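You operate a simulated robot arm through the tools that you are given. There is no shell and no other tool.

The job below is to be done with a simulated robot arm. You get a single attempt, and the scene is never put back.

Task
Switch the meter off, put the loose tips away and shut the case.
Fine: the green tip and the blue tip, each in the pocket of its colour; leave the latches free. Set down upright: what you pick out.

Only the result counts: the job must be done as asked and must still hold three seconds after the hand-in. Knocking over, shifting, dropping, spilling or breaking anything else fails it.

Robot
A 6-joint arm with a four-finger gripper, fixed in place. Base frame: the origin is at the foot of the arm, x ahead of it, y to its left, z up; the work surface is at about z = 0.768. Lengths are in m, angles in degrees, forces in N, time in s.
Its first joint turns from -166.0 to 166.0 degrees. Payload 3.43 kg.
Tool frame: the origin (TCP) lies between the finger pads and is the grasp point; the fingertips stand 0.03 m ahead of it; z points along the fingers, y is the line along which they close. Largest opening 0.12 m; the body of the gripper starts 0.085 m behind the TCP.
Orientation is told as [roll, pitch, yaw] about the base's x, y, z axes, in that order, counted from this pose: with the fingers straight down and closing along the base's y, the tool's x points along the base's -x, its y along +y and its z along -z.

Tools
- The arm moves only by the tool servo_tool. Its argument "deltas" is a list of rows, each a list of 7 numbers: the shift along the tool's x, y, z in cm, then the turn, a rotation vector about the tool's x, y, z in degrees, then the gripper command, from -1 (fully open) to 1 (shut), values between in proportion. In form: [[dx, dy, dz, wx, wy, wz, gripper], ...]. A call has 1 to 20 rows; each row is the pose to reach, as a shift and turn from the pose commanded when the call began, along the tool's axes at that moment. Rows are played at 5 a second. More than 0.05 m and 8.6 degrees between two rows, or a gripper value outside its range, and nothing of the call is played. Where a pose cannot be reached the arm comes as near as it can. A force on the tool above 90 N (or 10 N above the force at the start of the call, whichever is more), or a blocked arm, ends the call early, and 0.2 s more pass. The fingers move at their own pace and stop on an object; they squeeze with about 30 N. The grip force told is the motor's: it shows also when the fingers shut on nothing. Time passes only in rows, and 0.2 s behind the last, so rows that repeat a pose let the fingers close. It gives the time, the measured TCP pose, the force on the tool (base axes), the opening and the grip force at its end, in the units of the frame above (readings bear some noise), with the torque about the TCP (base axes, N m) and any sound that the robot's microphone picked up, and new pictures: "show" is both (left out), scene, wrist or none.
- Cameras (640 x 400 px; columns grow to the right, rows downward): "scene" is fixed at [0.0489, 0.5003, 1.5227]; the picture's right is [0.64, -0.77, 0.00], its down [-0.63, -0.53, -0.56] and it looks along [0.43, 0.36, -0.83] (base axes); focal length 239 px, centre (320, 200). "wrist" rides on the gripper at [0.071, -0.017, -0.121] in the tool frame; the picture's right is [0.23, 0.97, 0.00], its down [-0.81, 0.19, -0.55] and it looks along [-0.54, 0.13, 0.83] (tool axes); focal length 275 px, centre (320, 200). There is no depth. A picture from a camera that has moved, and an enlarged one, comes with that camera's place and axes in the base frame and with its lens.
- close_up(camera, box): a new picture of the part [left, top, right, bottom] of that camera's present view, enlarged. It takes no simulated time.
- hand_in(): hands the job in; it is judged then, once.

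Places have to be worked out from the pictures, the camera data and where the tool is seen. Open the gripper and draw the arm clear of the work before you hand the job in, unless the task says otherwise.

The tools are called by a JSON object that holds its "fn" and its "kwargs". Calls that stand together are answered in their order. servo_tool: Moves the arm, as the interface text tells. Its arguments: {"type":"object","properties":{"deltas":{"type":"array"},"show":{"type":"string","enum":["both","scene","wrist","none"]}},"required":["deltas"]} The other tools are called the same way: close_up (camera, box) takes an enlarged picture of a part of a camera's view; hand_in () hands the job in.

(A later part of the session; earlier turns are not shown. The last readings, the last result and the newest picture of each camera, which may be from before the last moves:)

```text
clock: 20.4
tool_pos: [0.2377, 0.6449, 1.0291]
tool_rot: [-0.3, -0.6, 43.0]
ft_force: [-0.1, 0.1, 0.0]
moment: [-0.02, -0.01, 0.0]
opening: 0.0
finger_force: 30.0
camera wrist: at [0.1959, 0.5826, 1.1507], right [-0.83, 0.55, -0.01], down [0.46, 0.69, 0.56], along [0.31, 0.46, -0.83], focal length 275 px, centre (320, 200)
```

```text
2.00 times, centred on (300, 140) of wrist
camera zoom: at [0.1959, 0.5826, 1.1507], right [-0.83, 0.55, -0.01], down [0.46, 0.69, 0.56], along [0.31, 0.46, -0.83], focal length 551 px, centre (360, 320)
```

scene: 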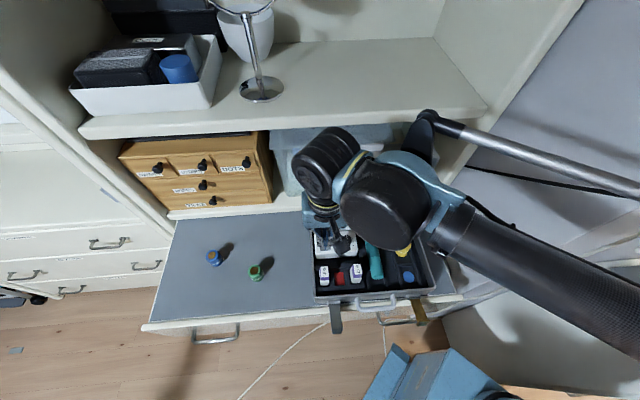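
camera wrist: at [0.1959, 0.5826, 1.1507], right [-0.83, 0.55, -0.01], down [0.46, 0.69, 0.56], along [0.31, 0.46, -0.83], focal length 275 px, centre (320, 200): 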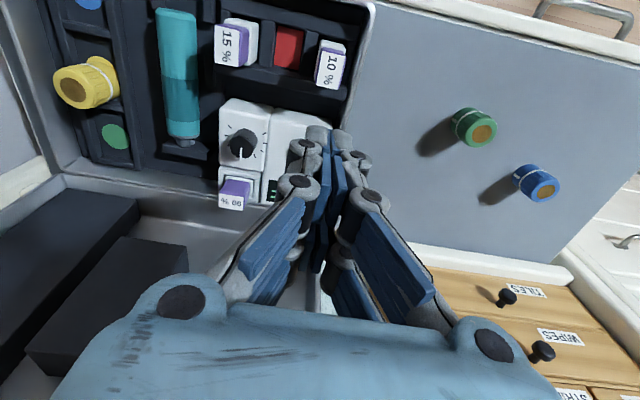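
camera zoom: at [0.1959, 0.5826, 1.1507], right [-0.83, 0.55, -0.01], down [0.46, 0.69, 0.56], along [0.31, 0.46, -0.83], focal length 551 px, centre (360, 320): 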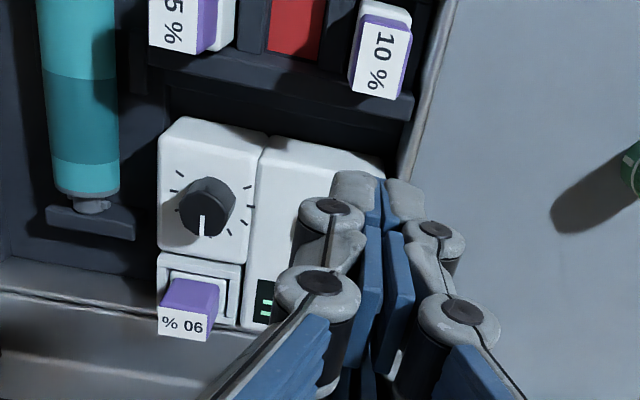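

The click registered, but the gripper hides the display. I move over towards the green tip, opening the fingers to about 8 cm, and then check the meter from the scene camera.

{"fn": "servo_tool", "kwargs": {"deltas": [[0.1, 4.2, 0, 0, 0, -0.3, -0.33], [0.15, 8.4, 1.0, 0, 0, -0.6, -0.33], [0.2, 12.6, 3.0, 0, 0, -0.9, -0.33], [0.3, 16.8, 5.0, 0, 0, -1.2, -0.33], [0.34, 20.85, 7.5, 0, 0, -1.3, -0.33], [0.34, 20.85, 7.5, 0, 0, -1.3, -0.33]]}}

{"fn": "close_up", "kwargs": {"camera": "scene", "box": [305, 205, 395, 295]}}

{"fn": "close_up", "kwargs": {"camera": "wrist", "box": [220, 60, 500, 240]}}

```text
clock: 21.8
tool_pos: [0.0943, 0.796, 0.9519]
tool_rot: [-0.4, -0.6, 44.4]
ft_force: [-0.4, -0.5, 0.0]
moment: [0.02, 0.0, 0.01]
opening: 0.0797
finger_force: 0.1
camera wrist: at [0.0537, 0.7327, 1.0731], right [-0.85, 0.53, -0.01], down [0.44, 0.7, 0.56], along [0.3, 0.47, -0.83], focal length 275 px, centre (320, 200)
```

scene: 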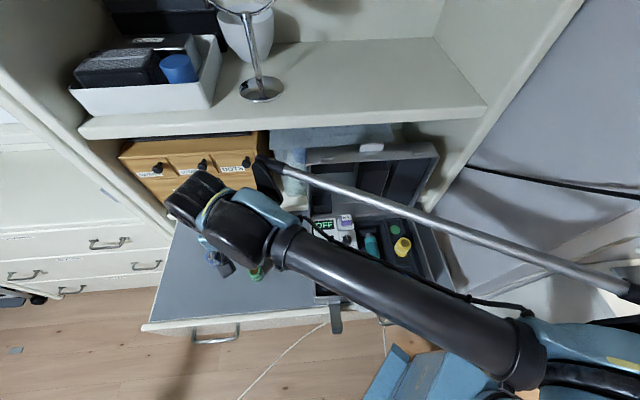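
wrist: 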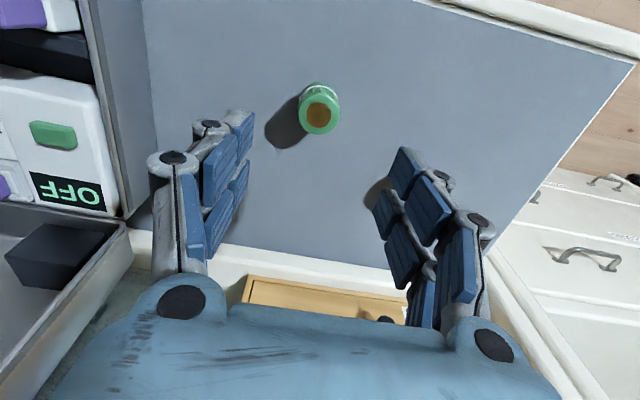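

```text
4.44 times, centred on (350, 250) of scene
camera zoom: at [0.0489, 0.5003, 1.5227], right [0.64, -0.77, 0.0], down [-0.63, -0.53, -0.56], along [0.43, 0.36, -0.83], focal length 1062 px, centre (187, -22)
```

zoom: 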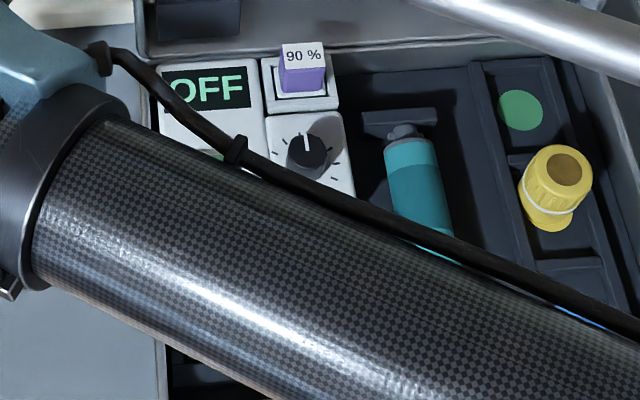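

```text
2.22 times, centred on (360, 150) of wrist
camera zoom: at [0.0537, 0.7327, 1.0731], right [-0.85, 0.53, -0.01], down [0.44, 0.7, 0.56], along [0.3, 0.47, -0.83], focal length 612 px, centre (231, 311)
```

zoom: 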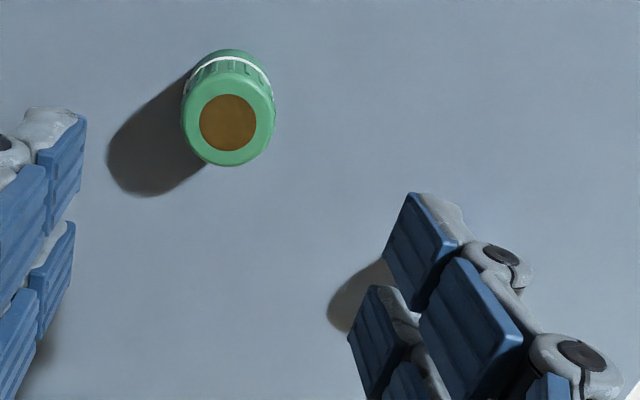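

The meter now reads OFF. The green tip is nearly on the tool axis, so I correct a few millimetres and come down partway.

{"fn": "servo_tool", "kwargs": {"deltas": [[-0.2, 0, 2.0, 0, 0, 0, -0.33], [-0.35, -0.05, 4.0, 0, 0, 0, -0.33], [-0.35, -0.05, 6.2, 0, 0, 0, -0.33], [-0.35, -0.05, 6.2, 0, 0, 0, -0.33]], "show": "wrist"}}

{"fn": "close_up", "kwargs": {"camera": "wrist", "box": [220, 60, 460, 240]}}

```text
clock: 22.8
tool_pos: [0.1004, 0.7983, 0.8906]
tool_rot: [-0.3, -0.6, 44.4]
ft_force: [0.1, 1.2, 0.6]
moment: [0.0, 0.0, -0.02]
opening: 0.0798
finger_force: 0.0
camera wrist: at [0.0587, 0.7357, 1.0119], right [-0.85, 0.53, -0.01], down [0.44, 0.7, 0.56], along [0.3, 0.47, -0.83], focal length 275 px, centre (320, 200)
```

wrist: 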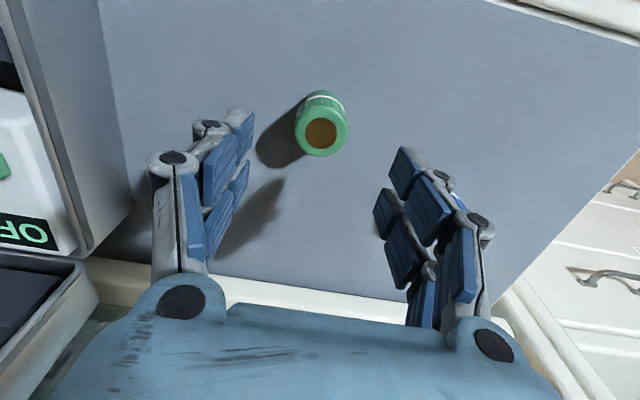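

```text
2.22 times, centred on (340, 150) of wrist
camera zoom: at [0.0587, 0.7357, 1.0119], right [-0.85, 0.53, -0.01], down [0.44, 0.7, 0.56], along [0.3, 0.47, -0.83], focal length 612 px, centre (276, 311)
```

zoom: 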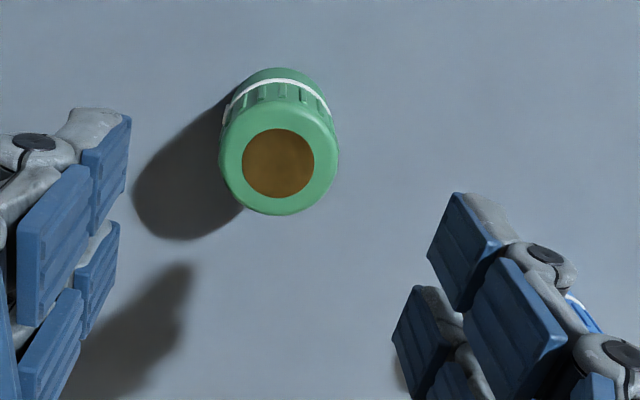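

It is well aligned. I go down to TCP z ≈ 0.822 so the fingertips are about 24 mm above the table, then close on the tip.

{"fn": "servo_tool", "kwargs": {"deltas": [[0, 0, 2.5, 0, 0, 0, -0.33], [0, 0, 5.0, 0, 0, 0, -0.33], [0, 0, 6.9, 0, 0, 0, -0.33], [0, 0, 6.9, 0, 0, 0, -0.33]], "show": "wrist"}}

```text
clock: 23.8
tool_pos: [0.1, 0.7967, 0.8217]
tool_rot: [-0.2, -0.6, 44.3]
ft_force: [-0.4, 0.3, 0.6]
moment: [0.02, -0.01, 0.04]
opening: 0.08
finger_force: 0.1
camera wrist: at [0.0591, 0.735, 0.943], right [-0.85, 0.53, -0.01], down [0.44, 0.7, 0.56], along [0.3, 0.47, -0.83], focal length 275 px, centre (320, 200)
```

wrist: 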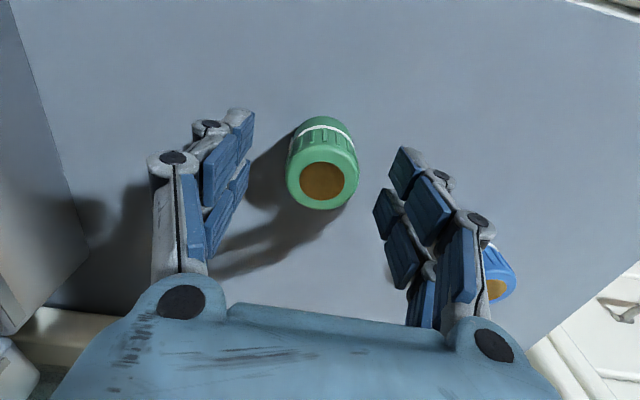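

The tip sits centred between the pads, so I close the fingers.

{"fn": "servo_tool", "kwargs": {"deltas": [[0, 0, 0, 0, 0, 0, 0.1], [0, 0, 0, 0, 0, 0, 0.3], [0, 0, 0, 0, 0, 0, 0.6], [0, 0, 0, 0, 0, 0, 1], [0, 0, 0, 0, 0, 0, 1]], "show": "wrist"}}

```text
clock: 25.0
tool_pos: [0.0992, 0.7978, 0.8221]
tool_rot: [-0.4, -0.6, 44.4]
ft_force: [-0.8, 0.5, 0.7]
moment: [0.01, -0.01, -0.01]
opening: 0.0371
finger_force: 29.8
camera wrist: at [0.0591, 0.735, 0.9432], right [-0.85, 0.53, -0.01], down [0.44, 0.7, 0.56], along [0.3, 0.47, -0.83], focal length 275 px, centre (320, 200)
```

wrist: 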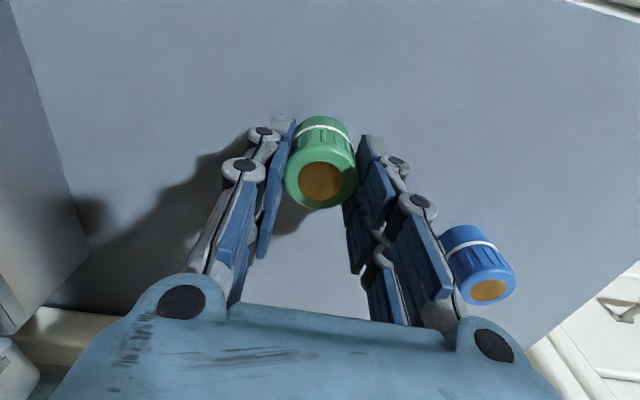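

The tip is gripped with the opening at 37 mm. I lift straight up and look at it.

{"fn": "servo_tool", "kwargs": {"deltas": [[0, 0, -1.0, 0, 0, 0, 1], [0, 0, -4.0, 0, 0, 0, 1], [0, 0, -8.0, 0, 0, 0, 1], [0, 0, -12.0, 0, 0, 0, 1], [0, 0, -16.0, 0, 0, 0, 1], [0, 0, -18.0, 0, 0, 0, 1]], "show": "wrist"}}

```text
clock: 26.4
tool_pos: [0.0983, 0.7935, 1.0025]
tool_rot: [-0.3, -0.5, 44.4]
ft_force: [0.5, 0.5, 0.2]
moment: [0.0, 0.02, -0.02]
opening: 0.0368
finger_force: 30.1
camera wrist: at [0.0588, 0.7321, 1.1232], right [-0.85, 0.53, -0.01], down [0.44, 0.7, 0.56], along [0.3, 0.47, -0.83], focal length 275 px, centre (320, 200)
```

wrist: 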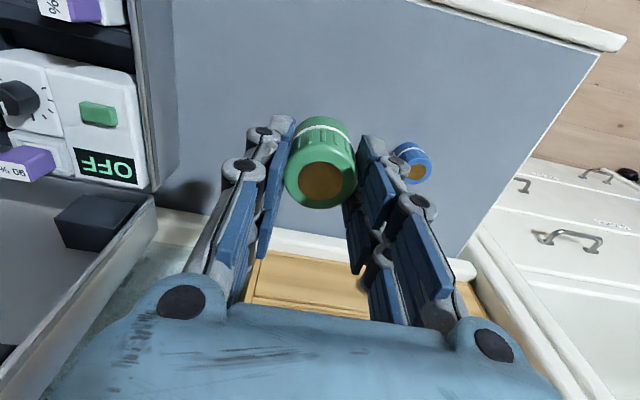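

The tip is held securely. I carry it across at this height to above the green pocket, at about (0.489, 0.543).

{"fn": "servo_tool", "kwargs": {"deltas": [[-1.0, -4.5, 0, 0, 0, 0, 1], [-2.1, -9.0, 0, 0, 0, 0, 1], [-3.1, -13.6, 0, 0, 0, 0, 1], [-4.1, -18.1, 0, 0, 0, 0, 1], [-5.2, -22.6, 0, 0, 0, 0, 1], [-6.2, -27.1, 0, 0, 0, 0, 1], [-7.2, -31.7, 0, 0, 0, 0, 1], [-8.3, -36.2, 0, 0, 0, 0, 1], [-9.3, -40.7, 0, 0, 0, 0, 1], [-10.36, -45.27, 0, 0, 0, 0, 1], [-10.36, -45.27, 0, 0, 0, 0, 1]]}}

{"fn": "close_up", "kwargs": {"camera": "wrist", "box": [220, 40, 460, 220]}}

{"fn": "close_up", "kwargs": {"camera": "scene", "box": [300, 100, 480, 260]}}

```text
clock: 28.8
tool_pos: [0.4895, 0.5431, 1.0066]
tool_rot: [-0.3, -0.5, 44.4]
ft_force: [-0.2, -0.2, -0.6]
moment: [-0.03, 0.0, -0.02]
opening: 0.0371
finger_force: 29.6
camera wrist: at [0.4476, 0.4823, 1.1273], right [-0.85, 0.53, -0.01], down [0.44, 0.7, 0.56], along [0.3, 0.47, -0.83], focal length 275 px, centre (320, 200)
```

scene: 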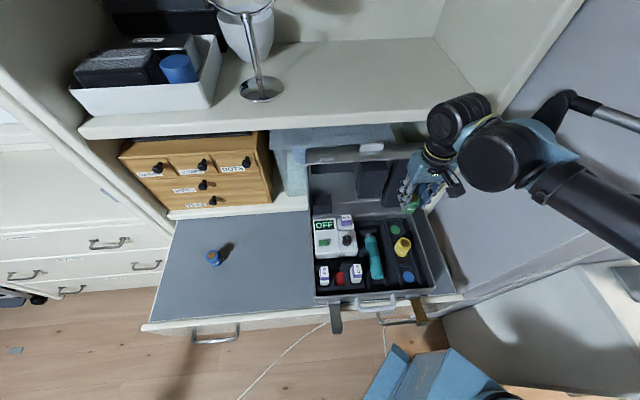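
wrist: 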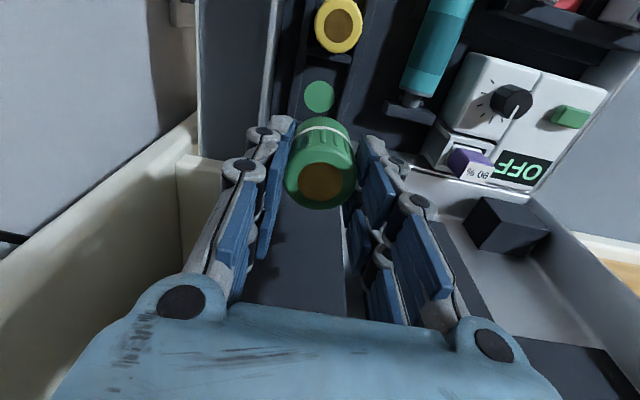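

```text
2.22 times, centred on (340, 130) of wrist
camera zoom: at [0.4476, 0.4823, 1.1273], right [-0.85, 0.53, -0.01], down [0.44, 0.7, 0.56], along [0.3, 0.47, -0.83], focal length 612 px, centre (276, 356)
```

zoom: 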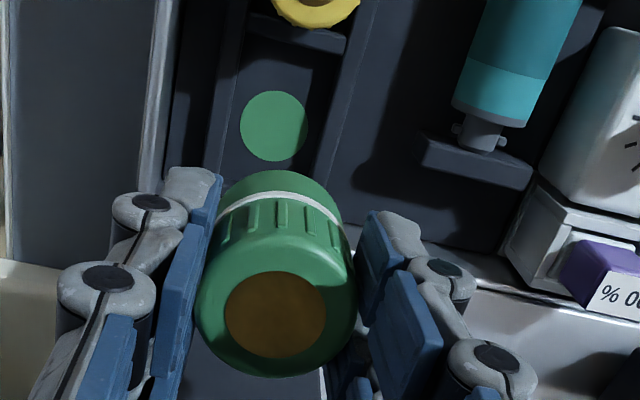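

```text
2.50 times, centred on (390, 180) of scene
camera zoom: at [0.0489, 0.5003, 1.5227], right [0.64, -0.77, 0.0], down [-0.63, -0.53, -0.56], along [0.43, 0.36, -0.83], focal length 597 px, centre (145, 250)
```

zoom: 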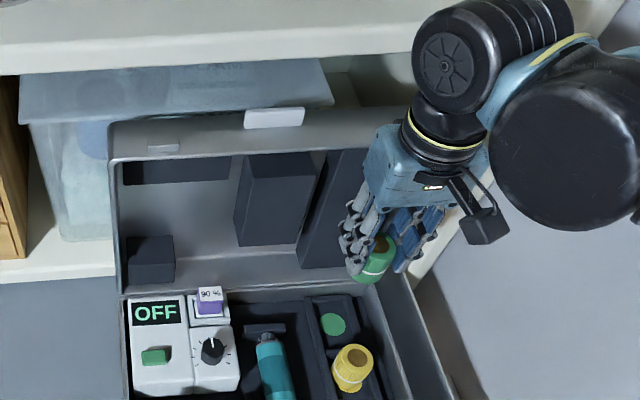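

The pocket is exactly under the tool, but the bulky wrist would come within about a centimetre of the open lid at placing height. I take the tip back to free table beside the case and re-grip it with the hand leaning away from the lid, so the tip stays upright.

{"fn": "servo_tool", "kwargs": {"deltas": [[1.2, 4.3, 0, 0, 0, 0, 1], [2.4, 8.5, 0, 0, 0, 0, 1], [3.6, 12.8, 0, 0, 0, 0, 1], [4.9, 17.1, 0, 0, 0, 0, 1], [6.1, 21.3, 0, 0, 0, 0, 1], [7.3, 25.6, 0, 0, 0, 0, 1], [8.5, 29.9, 0, 0, 0, 0, 1], [9.7, 34.1, 0, 0, 0, 0, 1], [10.94, 38.4, 0, 0, 0, 0, 1], [10.94, 38.4, 4.0, 0, 0, 0, 1], [10.94, 38.4, 8.0, 0, 0, 0, 1], [10.94, 38.4, 12.0, 0, 0, 0, 1], [10.94, 38.4, 15.0, 0, 0, 0, 1], [10.94, 38.4, 15.0, 0, 0, 0, 1]]}}

```text
clock: 31.8
tool_pos: [0.1448, 0.7434, 0.8525]
tool_rot: [-0.3, -0.6, 44.4]
ft_force: [-0.1, -0.2, 0.1]
moment: [-0.02, 0.0, 0.01]
opening: 0.037
finger_force: 30.2
camera wrist: at [0.1028, 0.6808, 0.9736], right [-0.85, 0.53, -0.01], down [0.44, 0.7, 0.56], along [0.3, 0.47, -0.83], focal length 275 px, centre (320, 200)
```

scene: 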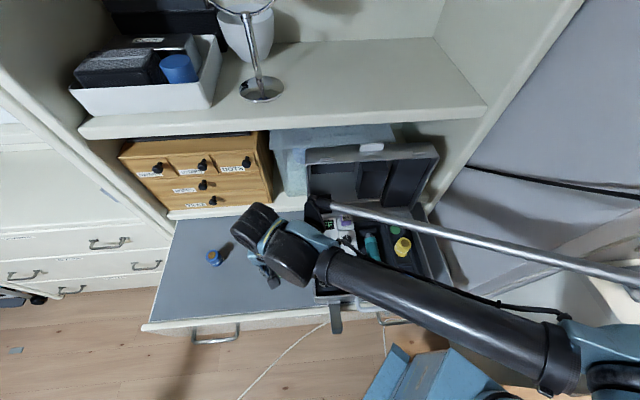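
wrist: 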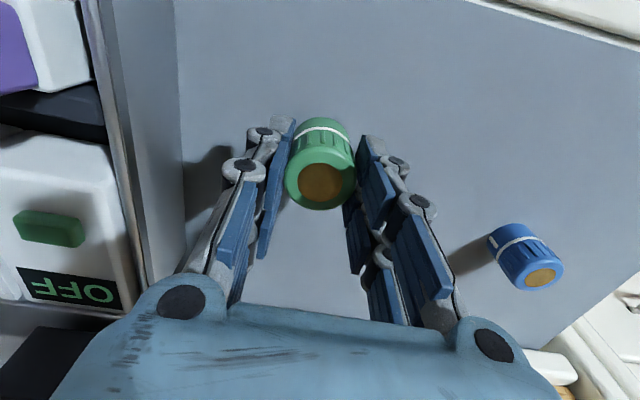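

I lower the last 3 cm to the table gently.

{"fn": "servo_tool", "kwargs": {"deltas": [[0, 0, 1.5, 0, 0, 0, 1], [0, 0, 2.4, 0, 0, 0, 1], [0, 0, 2.9, 0, 0, 0, 1], [0, 0, 2.9, 0, 0, 0, 1]], "show": "none"}}

```text
clock: 32.8
tool_pos: [0.1448, 0.743, 0.8244]
tool_rot: [-0.3, -0.7, 44.3]
ft_force: [0.9, -0.5, 0.1]
moment: [-0.01, 0.02, -0.03]
opening: 0.037
finger_force: 30.1
```

{"fn": "servo_tool", "kwargs": {"deltas": [[0, 0, 0.15, 0, 0, 0, 1], [0, 0, 0.25, 0, 0, 0, 1]], "show": "none"}}

```text
clock: 33.4
tool_pos: [0.1431, 0.7434, 0.8224]
tool_rot: [-0.3, -0.6, 44.4]
ft_force: [0.1, -0.3, -0.6]
moment: [-0.05, 0.03, 0.03]
opening: 0.0369
finger_force: 29.4
```

{"fn": "servo_tool", "kwargs": {"deltas": [[0, 0, 0.1, 0, 0, 0, 1], [0, 0, 0.1, 0, 0, 0, 1]], "show": "none"}}

```text
clock: 34.0
tool_pos: [0.1441, 0.7425, 0.8215]
tool_rot: [-0.2, -0.7, 44.4]
ft_force: [-1.8, 7.8, 17.8]
moment: [0.25, 0.12, 0.03]
opening: 0.0367
finger_force: 30.2
```

It is on the table with 18 N. I back off a millimetre to unload, then open the fingers.

{"fn": "servo_tool", "kwargs": {"deltas": [[0, 0, -0.1, 0, 0, 0, 1], [0, 0, -0.1, 0, 0, 0, 0.35], [0, 0, -0.1, 0, 0, 0, 0.2], [0, 0, -0.1, 0, 0, 0, 0.0], [0, 0, -0.1, 0, 0, 0, -0.33], [0, 0, -0.1, 0, 0, 0, -0.33]], "show": "wrist"}}

```text
clock: 35.4
tool_pos: [0.1438, 0.742, 0.823]
tool_rot: [-0.4, -0.6, 44.4]
ft_force: [-0.3, -0.1, -0.2]
moment: [-0.03, 0.01, 0.01]
opening: 0.0799
finger_force: 0.0
camera wrist: at [0.1033, 0.6801, 0.9434], right [-0.85, 0.53, -0.01], down [0.44, 0.7, 0.56], along [0.3, 0.47, -0.83], focal length 275 px, centre (320, 200)
```

wrist: 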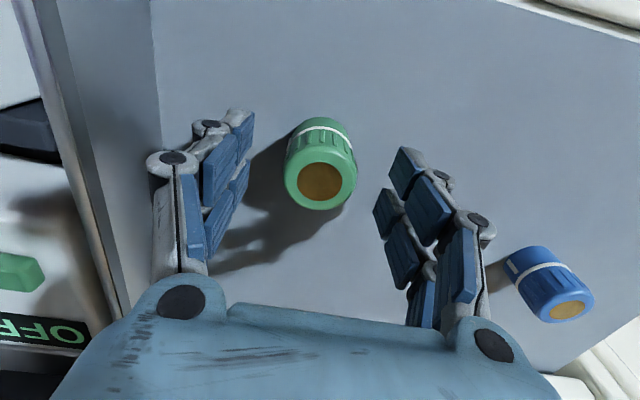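

The green tip stands upright between the pads. I lean the tool 15° in place so the hand is away from the lid side, and re-grip.

{"fn": "servo_tool", "kwargs": {"deltas": [[0.25, 0, 0.0, 0, -7.5, 0, -0.33], [0.48, 0, 0.1, 0, -15, 0, -0.33], [0.48, 0, 0.1, 0, -15, 0, -0.33]], "show": "wrist"}}

```text
clock: 36.2
tool_pos: [0.1405, 0.7398, 0.8214]
tool_rot: [-0.3, -15.6, 44.5]
ft_force: [-0.2, -1.2, 0.7]
moment: [0.0, -0.03, 0.0]
opening: 0.0798
finger_force: 0.1
camera wrist: at [0.0797, 0.6573, 0.9193], right [-0.84, 0.54, -0.07], down [0.31, 0.58, 0.75], along [0.44, 0.61, -0.66], focal length 275 px, centre (320, 200)
```

wrist: 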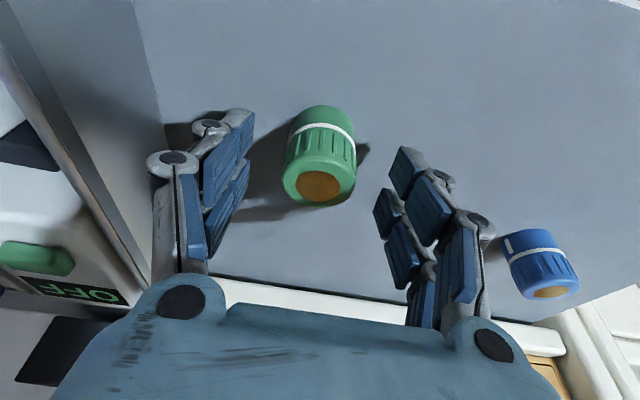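

Clear on both sides. I close on the tip.

{"fn": "servo_tool", "kwargs": {"deltas": [[0, 0, 0, 0, 0, 0, 0.1], [0, 0, 0, 0, 0, 0, 0.3], [0, 0, 0, 0, 0, 0, 0.6], [0, 0, 0, 0, 0, 0, 1], [0, 0, 0, 0, 0, 0, 1]], "show": "wrist"}}

```text
clock: 37.4
tool_pos: [0.1411, 0.7406, 0.8203]
tool_rot: [-0.2, -15.6, 44.5]
ft_force: [-0.5, -0.9, -0.3]
moment: [-0.03, 0.0, -0.03]
opening: 0.0374
finger_force: 29.7
camera wrist: at [0.0798, 0.6573, 0.9195], right [-0.84, 0.54, -0.07], down [0.32, 0.58, 0.75], along [0.44, 0.61, -0.66], focal length 275 px, centre (320, 200)
```

wrist: 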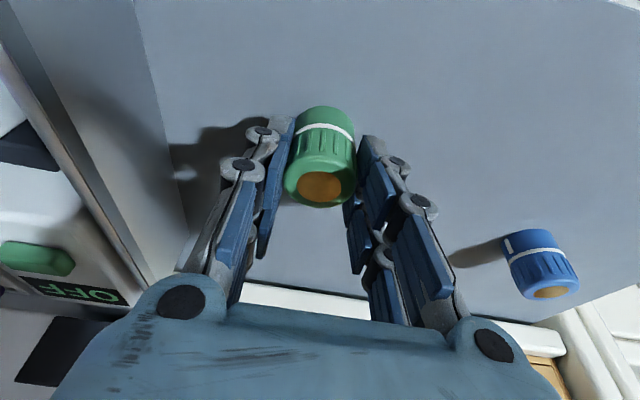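

The tip is gripped. I lift 18 cm and carry it to above the green pocket, keeping the lean.

{"fn": "servo_tool", "kwargs": {"deltas": [[-0.27, 0, -0.96, 0, 0, 0, 1], [-1.35, 0, -4.82, 0, 0, 0, 1], [-2.56, 0, -9.15, 0, 0, 0, 1], [-3.77, 0, -13.48, 0, 0, 0, 1], [-4.84, 0, -17.33, 0, 0, 0, 1], [-6.0, -4.28, -17.0, 0, 0, 0, 1], [-7.17, -8.56, -16.68, 0, 0, 0, 1], [-8.33, -12.85, -16.36, 0, 0, 0, 1], [-9.49, -17.13, -16.03, 0, 0, 0, 1], [-10.66, -21.41, -15.71, 0, 0, 0, 1], [-11.82, -25.69, -15.38, 0, 0, 0, 1], [-12.98, -29.98, -15.06, 0, 0, 0, 1], [-14.15, -34.26, -14.73, 0, 0, 0, 1], [-15.31, -38.54, -14.41, 0, 0, 0, 1], [-15.31, -38.54, -14.41, 0, 0, 0, 1]]}}

{"fn": "close_up", "kwargs": {"camera": "wrist", "box": [220, 40, 460, 220]}}

{"fn": "close_up", "kwargs": {"camera": "scene", "box": [300, 100, 480, 260]}}

```text
clock: 40.6
tool_pos: [0.489, 0.5386, 1.0032]
tool_rot: [-0.3, -15.6, 44.5]
ft_force: [0.0, 0.3, -0.7]
moment: [0.0, 0.0, 0.02]
opening: 0.0376
finger_force: 29.1
camera wrist: at [0.4278, 0.4572, 1.1013], right [-0.84, 0.54, -0.07], down [0.32, 0.58, 0.75], along [0.44, 0.61, -0.66], focal length 275 px, centre (320, 200)
```

scene: 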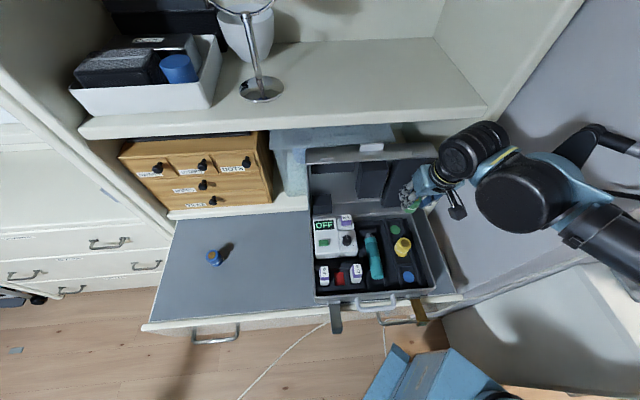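
wrist: 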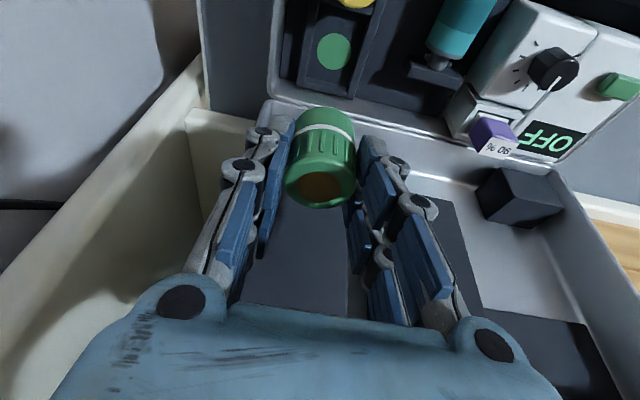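

```text
2.22 times, centred on (340, 130) of wrist
camera zoom: at [0.4278, 0.4572, 1.1013], right [-0.84, 0.54, -0.07], down [0.32, 0.58, 0.75], along [0.44, 0.61, -0.66], focal length 612 px, centre (276, 356)
```

zoom: 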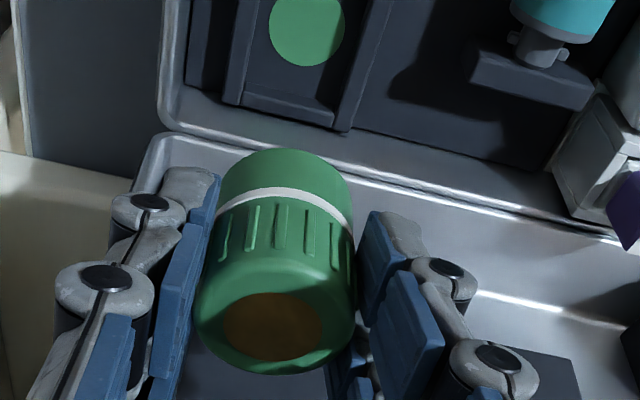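

```text
2.50 times, centred on (390, 180) of scene
camera zoom: at [0.0489, 0.5003, 1.5227], right [0.64, -0.77, 0.0], down [-0.63, -0.53, -0.56], along [0.43, 0.36, -0.83], focal length 597 px, centre (145, 250)
```

zoom: 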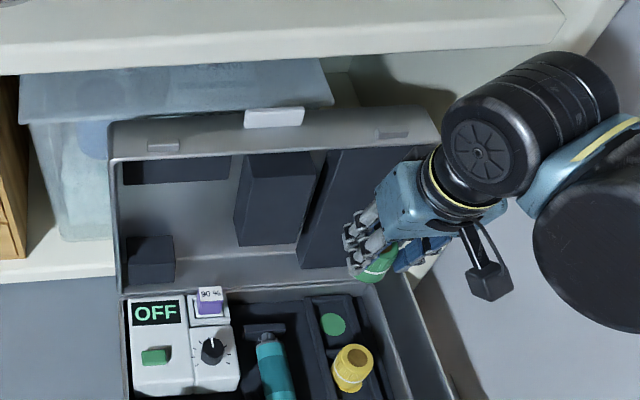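

The disc lies about 4 mm ahead of and 4 mm left of where the held tip is. I correct for that and lower to just above the pocket walls for a last check.

{"fn": "servo_tool", "kwargs": {"deltas": [[-0.37, 0.37, 0.1, 0, 0, 0, 1], [0.71, 0.37, 3.95, 0, 0, 0, 1], [1.78, 0.37, 7.8, 0, 0, 0, 1], [2.59, 0.37, 10.69, 0, 0, 0, 1], [2.59, 0.37, 10.69, 0, 0, 0, 1]]}}

{"fn": "close_up", "kwargs": {"camera": "wrist", "box": [220, 40, 460, 220]}}

{"fn": "close_up", "kwargs": {"camera": "scene", "box": [340, 120, 480, 280]}}

```text
clock: 41.8
tool_pos: [0.4862, 0.5442, 0.8939]
tool_rot: [-0.3, -15.6, 44.5]
ft_force: [1.3, 0.6, -0.8]
moment: [0.01, 0.0, 0.01]
opening: 0.0376
finger_force: 30.3
camera wrist: at [0.4255, 0.4614, 0.9913], right [-0.84, 0.54, -0.07], down [0.32, 0.58, 0.75], along [0.44, 0.61, -0.66], focal length 275 px, centre (320, 200)
```

scene: 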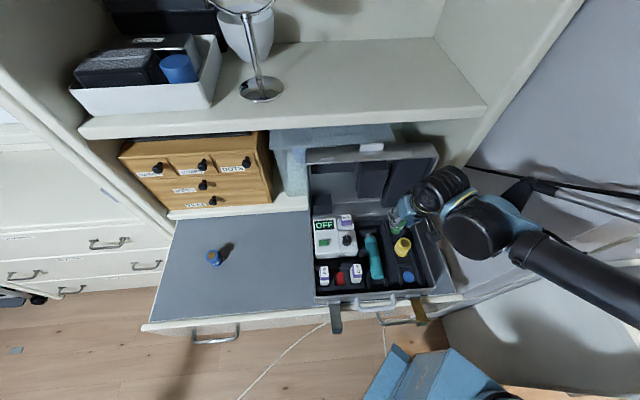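
wrist: 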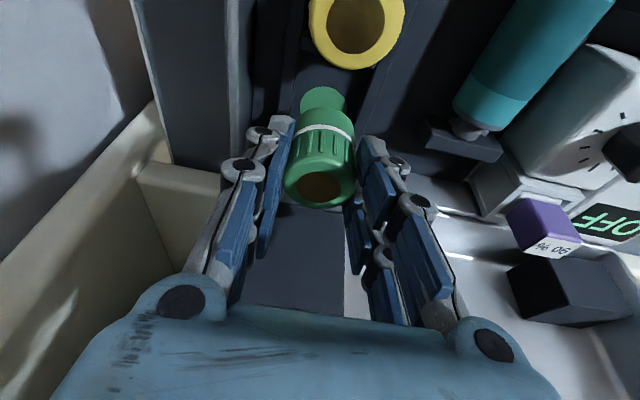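

```text
2.22 times, centred on (340, 130) of wrist
camera zoom: at [0.4255, 0.4614, 0.9913], right [-0.84, 0.54, -0.07], down [0.32, 0.58, 0.75], along [0.44, 0.61, -0.66], focal length 612 px, centre (276, 356)
```

zoom: 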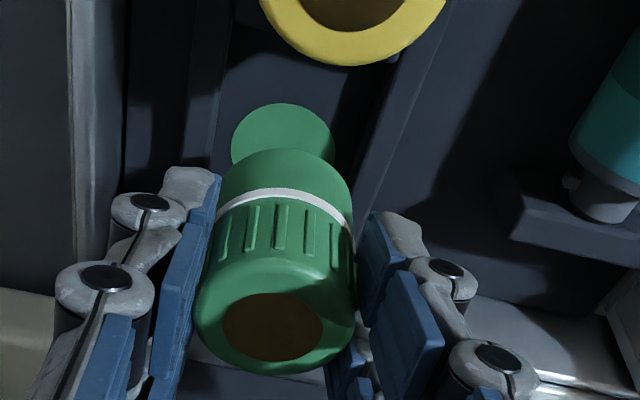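

```text
2.50 times, centred on (410, 200) of scene
camera zoom: at [0.0489, 0.5003, 1.5227], right [0.64, -0.77, 0.0], down [-0.63, -0.53, -0.56], along [0.43, 0.36, -0.83], focal length 597 px, centre (95, 200)
```

zoom: 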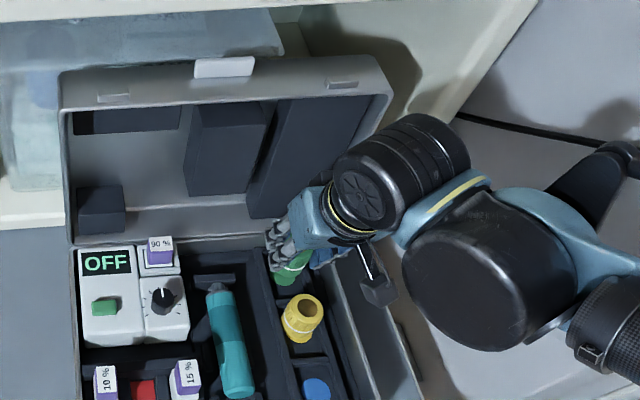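

The tip is centred over the disc to within about 2 mm. I correct 1.5 mm sideways and lower into the pocket, watching the force.

{"fn": "servo_tool", "kwargs": {"deltas": [[0, -0.15, 0, 0, 0, 0, 1], [0.27, -0.15, 0.96, 0, 0, 0, 1], [0.43, -0.15, 1.54, 0, 0, 0, 1], [0.565, -0.15, 2.02, 0, 0, 0, 1], [0.565, -0.15, 2.02, 0, 0, 0, 1]], "show": "wrist"}}

{"fn": "close_up", "kwargs": {"camera": "wrist", "box": [220, 40, 460, 220]}}

```text
clock: 43.0
tool_pos: [0.4893, 0.5422, 0.871]
tool_rot: [-0.3, -15.6, 44.5]
ft_force: [-0.1, -0.7, -0.7]
moment: [-0.02, -0.01, -0.02]
opening: 0.0375
finger_force: 29.8
camera wrist: at [0.4275, 0.4618, 0.9689], right [-0.84, 0.54, -0.07], down [0.32, 0.58, 0.75], along [0.44, 0.61, -0.66], focal length 275 px, centre (320, 200)
```

wrist: 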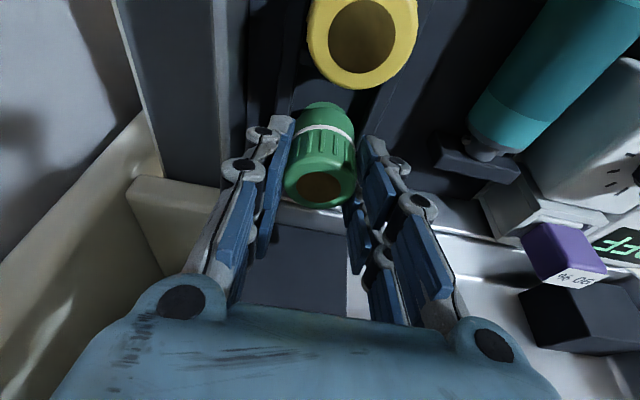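

```text
2.22 times, centred on (340, 130) of wrist
camera zoom: at [0.4275, 0.4618, 0.9689], right [-0.84, 0.54, -0.07], down [0.32, 0.58, 0.75], along [0.44, 0.61, -0.66], focal length 612 px, centre (276, 356)
```

zoom: 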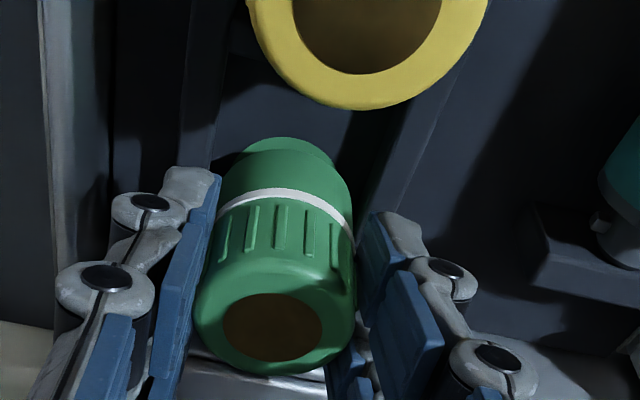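

The descent is free. I go on in small steps until the tip touches the pocket floor.

{"fn": "servo_tool", "kwargs": {"deltas": [[0.13, 0, 0.48, 0, 0, 0, 1], [0.16, 0, 0.58, 0, 0, 0, 1]], "show": "none"}}

{"fn": "servo_tool", "kwargs": {"deltas": [[0.05, 0, 0.19, 0, 0, 0, 1], [0.08, 0, 0.29, 0, 0, 0, 1]], "show": "none"}}

```text
clock: 43.6
tool_pos: [0.4892, 0.545, 0.865]
tool_rot: [-0.3, -15.7, 44.5]
ft_force: [-0.2, -0.1, -0.5]
moment: [0.04, 0.02, -0.01]
opening: 0.0375
finger_force: 30.0
```

```text
clock: 44.2
tool_pos: [0.4897, 0.5448, 0.8637]
tool_rot: [-0.3, -15.6, 44.5]
ft_force: [-0.8, -2.8, 23.8]
moment: [-0.07, 0.11, 0.02]
opening: 0.0377
finger_force: 29.9
```

The tip is on the pocket floor at about z 0.81. I unload by a millimetre, open slightly and look.

{"fn": "servo_tool", "kwargs": {"deltas": [[-0.03, 0, -0.1, 0, 0, 0, 1], [-0.03, 0, -0.1, 0, 0, 0, 0.35], [-0.03, 0, -0.1, 0, 0, 0, 0.25], [-0.03, 0, -0.1, 0, 0, 0, 0.1], [-0.03, 0, -0.1, 0, 0, 0, 0.0], [-0.03, 0, -0.1, 0, 0, 0, 0.0]], "show": "wrist"}}

{"fn": "close_up", "kwargs": {"camera": "wrist", "box": [220, 40, 460, 220]}}

```text
clock: 45.6
tool_pos: [0.4903, 0.5446, 0.8627]
tool_rot: [-0.2, -15.6, 44.5]
ft_force: [0.2, 0.0, 0.2]
moment: [0.0, -0.02, -0.02]
opening: 0.0601
finger_force: 0.1
camera wrist: at [0.4283, 0.4622, 0.9614], right [-0.84, 0.54, -0.07], down [0.32, 0.58, 0.75], along [0.44, 0.61, -0.66], focal length 275 px, centre (320, 200)
```

wrist: 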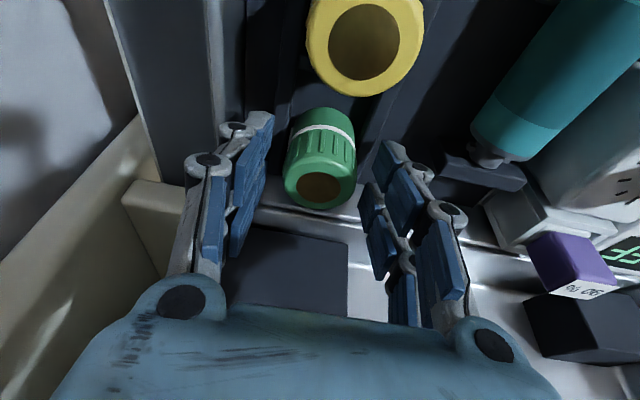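

```text
2.22 times, centred on (340, 130) of wrist
camera zoom: at [0.4283, 0.4622, 0.9614], right [-0.84, 0.54, -0.07], down [0.32, 0.58, 0.75], along [0.44, 0.61, -0.66], focal length 612 px, centre (276, 356)
```

zoom: 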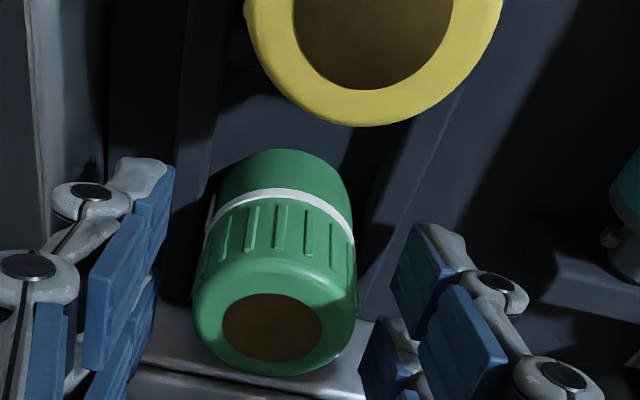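

Released, and the tip stands in the pocket. I retreat straight up and inspect.

{"fn": "servo_tool", "kwargs": {"deltas": [[-0.4, 0, -1.44, 0, 0, 0, 0.0], [-1.08, 0, -3.85, 0, 0, 0, 0.0], [-2.15, 0, -7.7, 0, 0, 0, 0.0], [-3.23, 0, -11.56, 0, 0, 0, -0.33], [-3.77, 0, -13.48, 0, 0, 0, -0.33]]}}

{"fn": "close_up", "kwargs": {"camera": "wrist", "box": [240, 0, 440, 160]}}

{"fn": "close_up", "kwargs": {"camera": "scene", "box": [350, 200, 450, 300]}}

```text
clock: 46.8
tool_pos: [0.489, 0.5445, 1.0038]
tool_rot: [-0.3, -15.6, 44.5]
ft_force: [0.0, 0.2, 0.0]
moment: [0.03, 0.04, 0.01]
opening: 0.0802
finger_force: 0.2
camera wrist: at [0.4285, 0.4623, 1.1024], right [-0.84, 0.54, -0.07], down [0.32, 0.58, 0.75], along [0.44, 0.61, -0.66], focal length 275 px, centre (320, 200)
```

scene: 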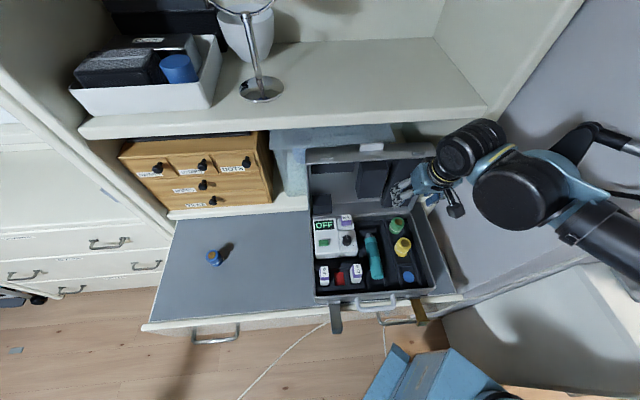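
wrist: 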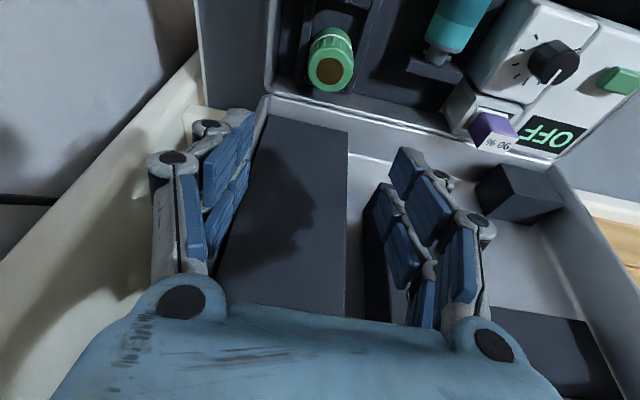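

```text
2.50 times, centred on (340, 80) of wrist
camera zoom: at [0.4285, 0.4623, 1.1024], right [-0.84, 0.54, -0.07], down [0.32, 0.58, 0.75], along [0.44, 0.61, -0.66], focal length 688 px, centre (270, 500)
```

zoom: 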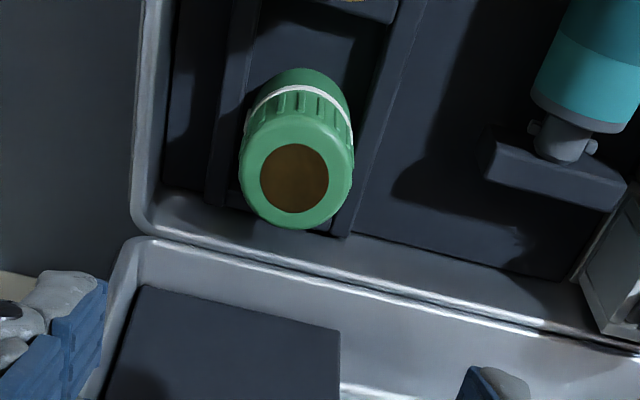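

```text
4.00 times, centred on (400, 250) of scene
camera zoom: at [0.0489, 0.5003, 1.5227], right [0.64, -0.77, 0.0], down [-0.63, -0.53, -0.56], along [0.43, 0.36, -0.83], focal length 956 px, centre (0, 0)
```

zoom: 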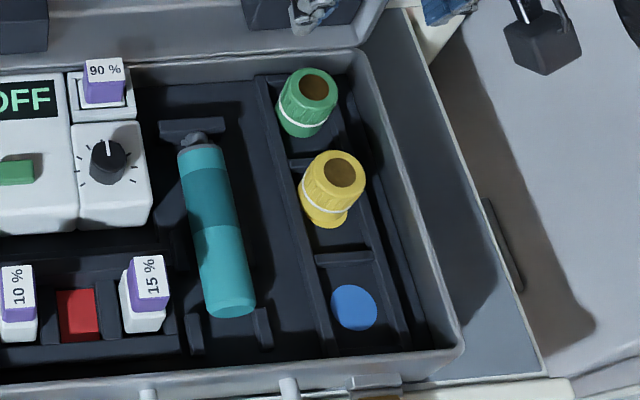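

The green tip stands upright in its pocket. Next I go to the blue tip at about (0.040, 0.931), bringing the tool back to vertical on the way.

{"fn": "servo_tool", "kwargs": {"deltas": [[0.46, 4.54, 0.0, 0, 0, 0, -0.33], [0.91, 9.08, 0.2, 0, 0, 0, -0.33], [1.37, 13.63, 0.4, 0, 5, 0, -0.33], [1.83, 18.17, 0.6, 0, 10, 0, -0.33], [2.28, 22.71, 0.8, 0, 15, 0, -0.33], [2.74, 27.25, 1.0, 0, 15, 0, -0.33], [3.2, 31.79, 1.3, 0, 15, 0, -0.33], [3.66, 36.33, 1.6, 0, 15, 0, -0.33], [4.11, 40.87, 1.9, 0, 15, 0, -0.33], [4.57, 45.42, 2.2, 0, 15, 0, -0.33], [5.03, 49.96, 2.5, 0, 15, 0, -0.33], [5.48, 54.5, 2.7, 0, 15, 0, -0.33], [5.94, 59.04, 2.91, 0, 15, 0, -0.33], [5.94, 59.04, 2.91, 0, 15, 0, -0.33]]}}

{"fn": "close_up", "kwargs": {"camera": "wrist", "box": [220, 40, 460, 220]}}

```text
clock: 49.8
tool_pos: [0.0397, 0.9309, 0.9582]
tool_rot: [-0.3, -0.6, 44.3]
ft_force: [-0.3, 0.5, 0.4]
moment: [0.01, 0.0, -0.01]
opening: 0.0799
finger_force: 0.0
camera wrist: at [-0.0007, 0.8687, 1.0779], right [-0.85, 0.53, -0.01], down [0.44, 0.7, 0.56], along [0.3, 0.47, -0.83], focal length 275 px, centre (320, 200)
```

scene: 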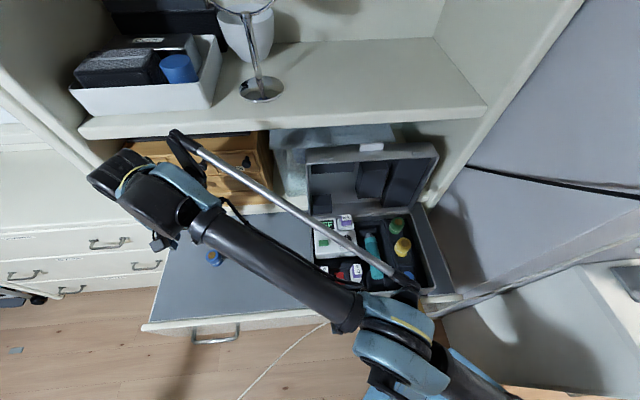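
wrist: 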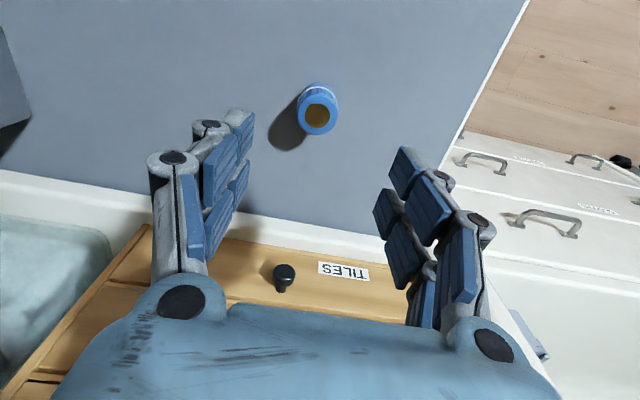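

```text
2.22 times, centred on (340, 130) of wrist
camera zoom: at [-0.0007, 0.8687, 1.0779], right [-0.85, 0.53, -0.01], down [0.44, 0.7, 0.56], along [0.3, 0.47, -0.83], focal length 612 px, centre (276, 356)
```

zoom: 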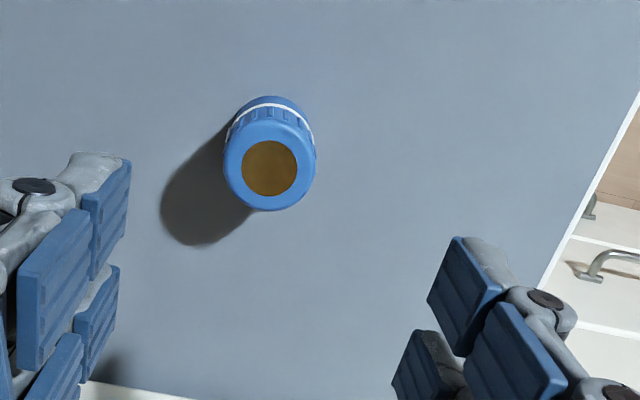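

The blue tip is about 5 mm off the axis. I correct and come down partway to verify.

{"fn": "servo_tool", "kwargs": {"deltas": [[-0.25, -0.08, 2.0, 0, 0, 0, -0.33], [-0.5, -0.15, 4.5, 0, 0, 0, -0.33], [-0.5, -0.15, 6.8, 0, 0, 0, -0.33], [-0.5, -0.15, 6.8, 0, 0, 0, -0.33]], "show": "wrist"}}

{"fn": "close_up", "kwargs": {"camera": "wrist", "box": [220, 40, 460, 220]}}

```text
clock: 50.8
tool_pos: [0.0463, 0.9354, 0.8891]
tool_rot: [-0.3, -0.6, 44.3]
ft_force: [1.0, -0.4, -0.4]
moment: [0.01, 0.0, -0.01]
opening: 0.0799
finger_force: 0.0
camera wrist: at [0.005, 0.8724, 1.0098], right [-0.85, 0.53, -0.01], down [0.44, 0.7, 0.56], along [0.3, 0.47, -0.83], focal length 275 px, centre (320, 200)
```

wrist: 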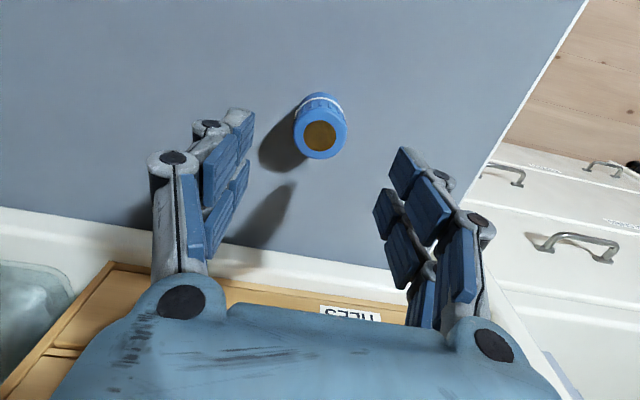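

```text
2.22 times, centred on (340, 130) of wrist
camera zoom: at [0.005, 0.8724, 1.0098], right [-0.85, 0.53, -0.01], down [0.44, 0.7, 0.56], along [0.3, 0.47, -0.83], focal length 612 px, centre (276, 356)
```

zoom: 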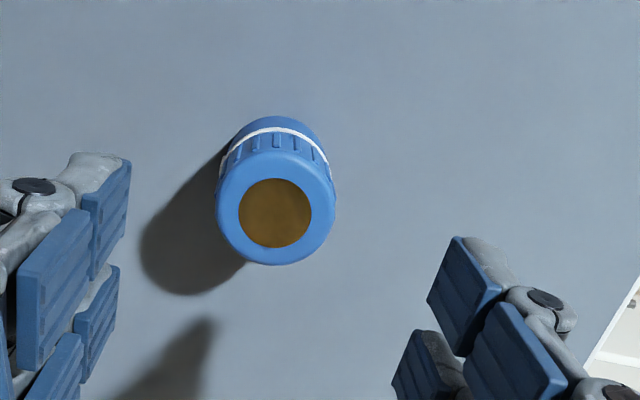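

Aligned within a millimetre. I descend and close on the blue tip.

{"fn": "servo_tool", "kwargs": {"deltas": [[0, 0, 2.5, 0, 0, 0, -0.33], [0, 0, 5.0, 0, 0, 0, -0.33], [0, 0, 6.75, 0, 0, 0, -0.33], [0, 0, 6.75, 0, 0, 0, -0.33], [0, 0, 6.75, 0, 0, 0, 0.1], [0, 0, 6.75, 0, 0, 0, 0.3], [0, 0, 6.75, 0, 0, 0, 0.6], [0, 0, 6.75, 0, 0, 0, 1], [0, 0, 6.75, 0, 0, 0, 1]], "show": "wrist"}}

```text
clock: 52.8
tool_pos: [0.0462, 0.9347, 0.8219]
tool_rot: [-0.4, -0.6, 44.4]
ft_force: [0.3, -0.5, -0.8]
moment: [0.0, 0.02, 0.0]
opening: 0.0371
finger_force: 29.5
camera wrist: at [0.0057, 0.8732, 0.9427], right [-0.85, 0.53, -0.01], down [0.44, 0.7, 0.56], along [0.3, 0.47, -0.83], focal length 275 px, centre (320, 200)
```

wrist: 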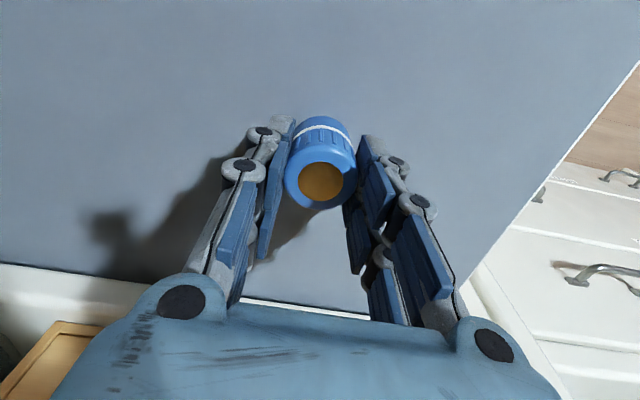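

The blue tip is held. I lift it and carry it to above the blue pocket.

{"fn": "servo_tool", "kwargs": {"deltas": [[0, 0, -1.0, 0, 0, 0, 1], [0, 0, -5.0, 0, 0, 0, 1], [0, 0, -9.5, 0, 0, 0, 1], [0, 0, -14.0, 0, 0, 0, 1], [0, 0, -18.0, 0, 0, 0, 1], [0.84, -4.54, -18.0, 0, 0, 0, 1], [1.69, -9.09, -18.0, 0, 0, 0, 1], [2.53, -13.63, -18.0, 0, 0, 0, 1], [3.38, -18.17, -18.0, 0, 0, 0, 1], [4.22, -22.72, -18.0, 0, 0, 0, 1], [5.06, -27.26, -18.0, 0, 0, 0, 1], [5.91, -31.8, -18.0, 0, 0, 0, 1], [6.75, -36.34, -18.0, 0, 0, 0, 1], [7.59, -40.89, -18.0, 0, 0, 0, 1], [8.44, -45.43, -18.0, 0, 0, 0, 1], [9.28, -49.97, -18.0, 0, 0, 0, 1], [10.13, -54.52, -18.0, 0, 0, 0, 1], [10.97, -59.06, -18.0, 0, 0, 0, 1], [10.97, -59.06, -18.0, 0, 0, 0, 1]]}}

{"fn": "close_up", "kwargs": {"camera": "wrist", "box": [220, 40, 460, 220]}}

```text
clock: 56.8
tool_pos: [0.3813, 0.4362, 1.0046]
tool_rot: [-0.2, -0.6, 44.4]
ft_force: [-0.1, -1.3, -0.7]
moment: [-0.05, 0.02, -0.02]
opening: 0.0369
finger_force: 30.6
out of reach, approached as far as the arm can: row 5
camera wrist: at [0.3406, 0.3736, 1.1249], right [-0.85, 0.53, -0.01], down [0.44, 0.7, 0.56], along [0.3, 0.47, -0.83], focal length 275 px, centre (320, 200)
```

scene: 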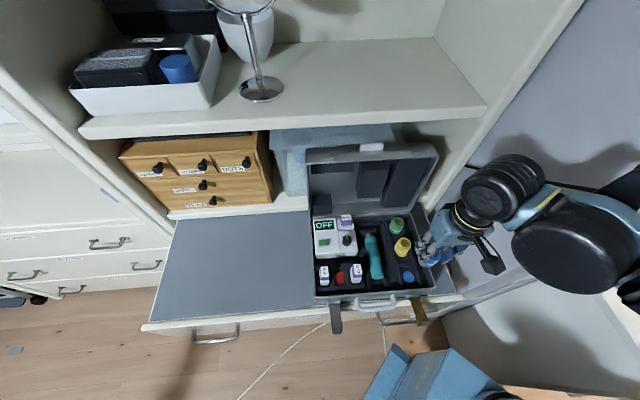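
wrist: 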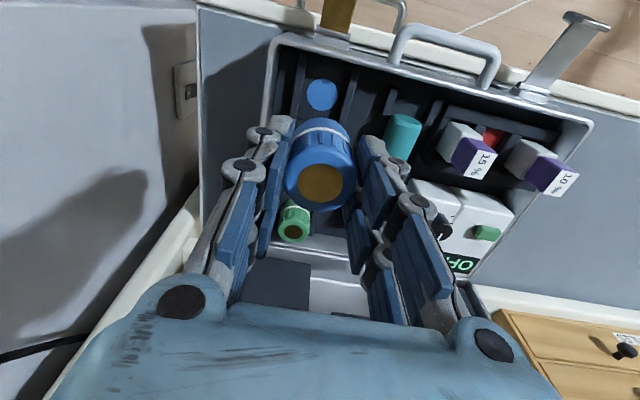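

```text
2.22 times, centred on (340, 130) of wrist
camera zoom: at [0.3406, 0.3736, 1.1249], right [-0.85, 0.53, -0.01], down [0.44, 0.7, 0.56], along [0.3, 0.47, -0.83], focal length 612 px, centre (276, 356)
```

zoom: 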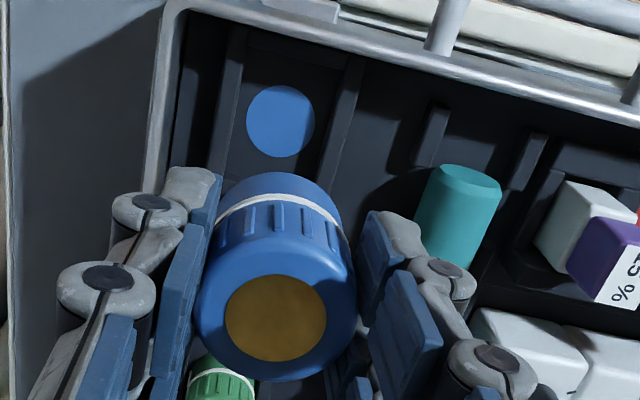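

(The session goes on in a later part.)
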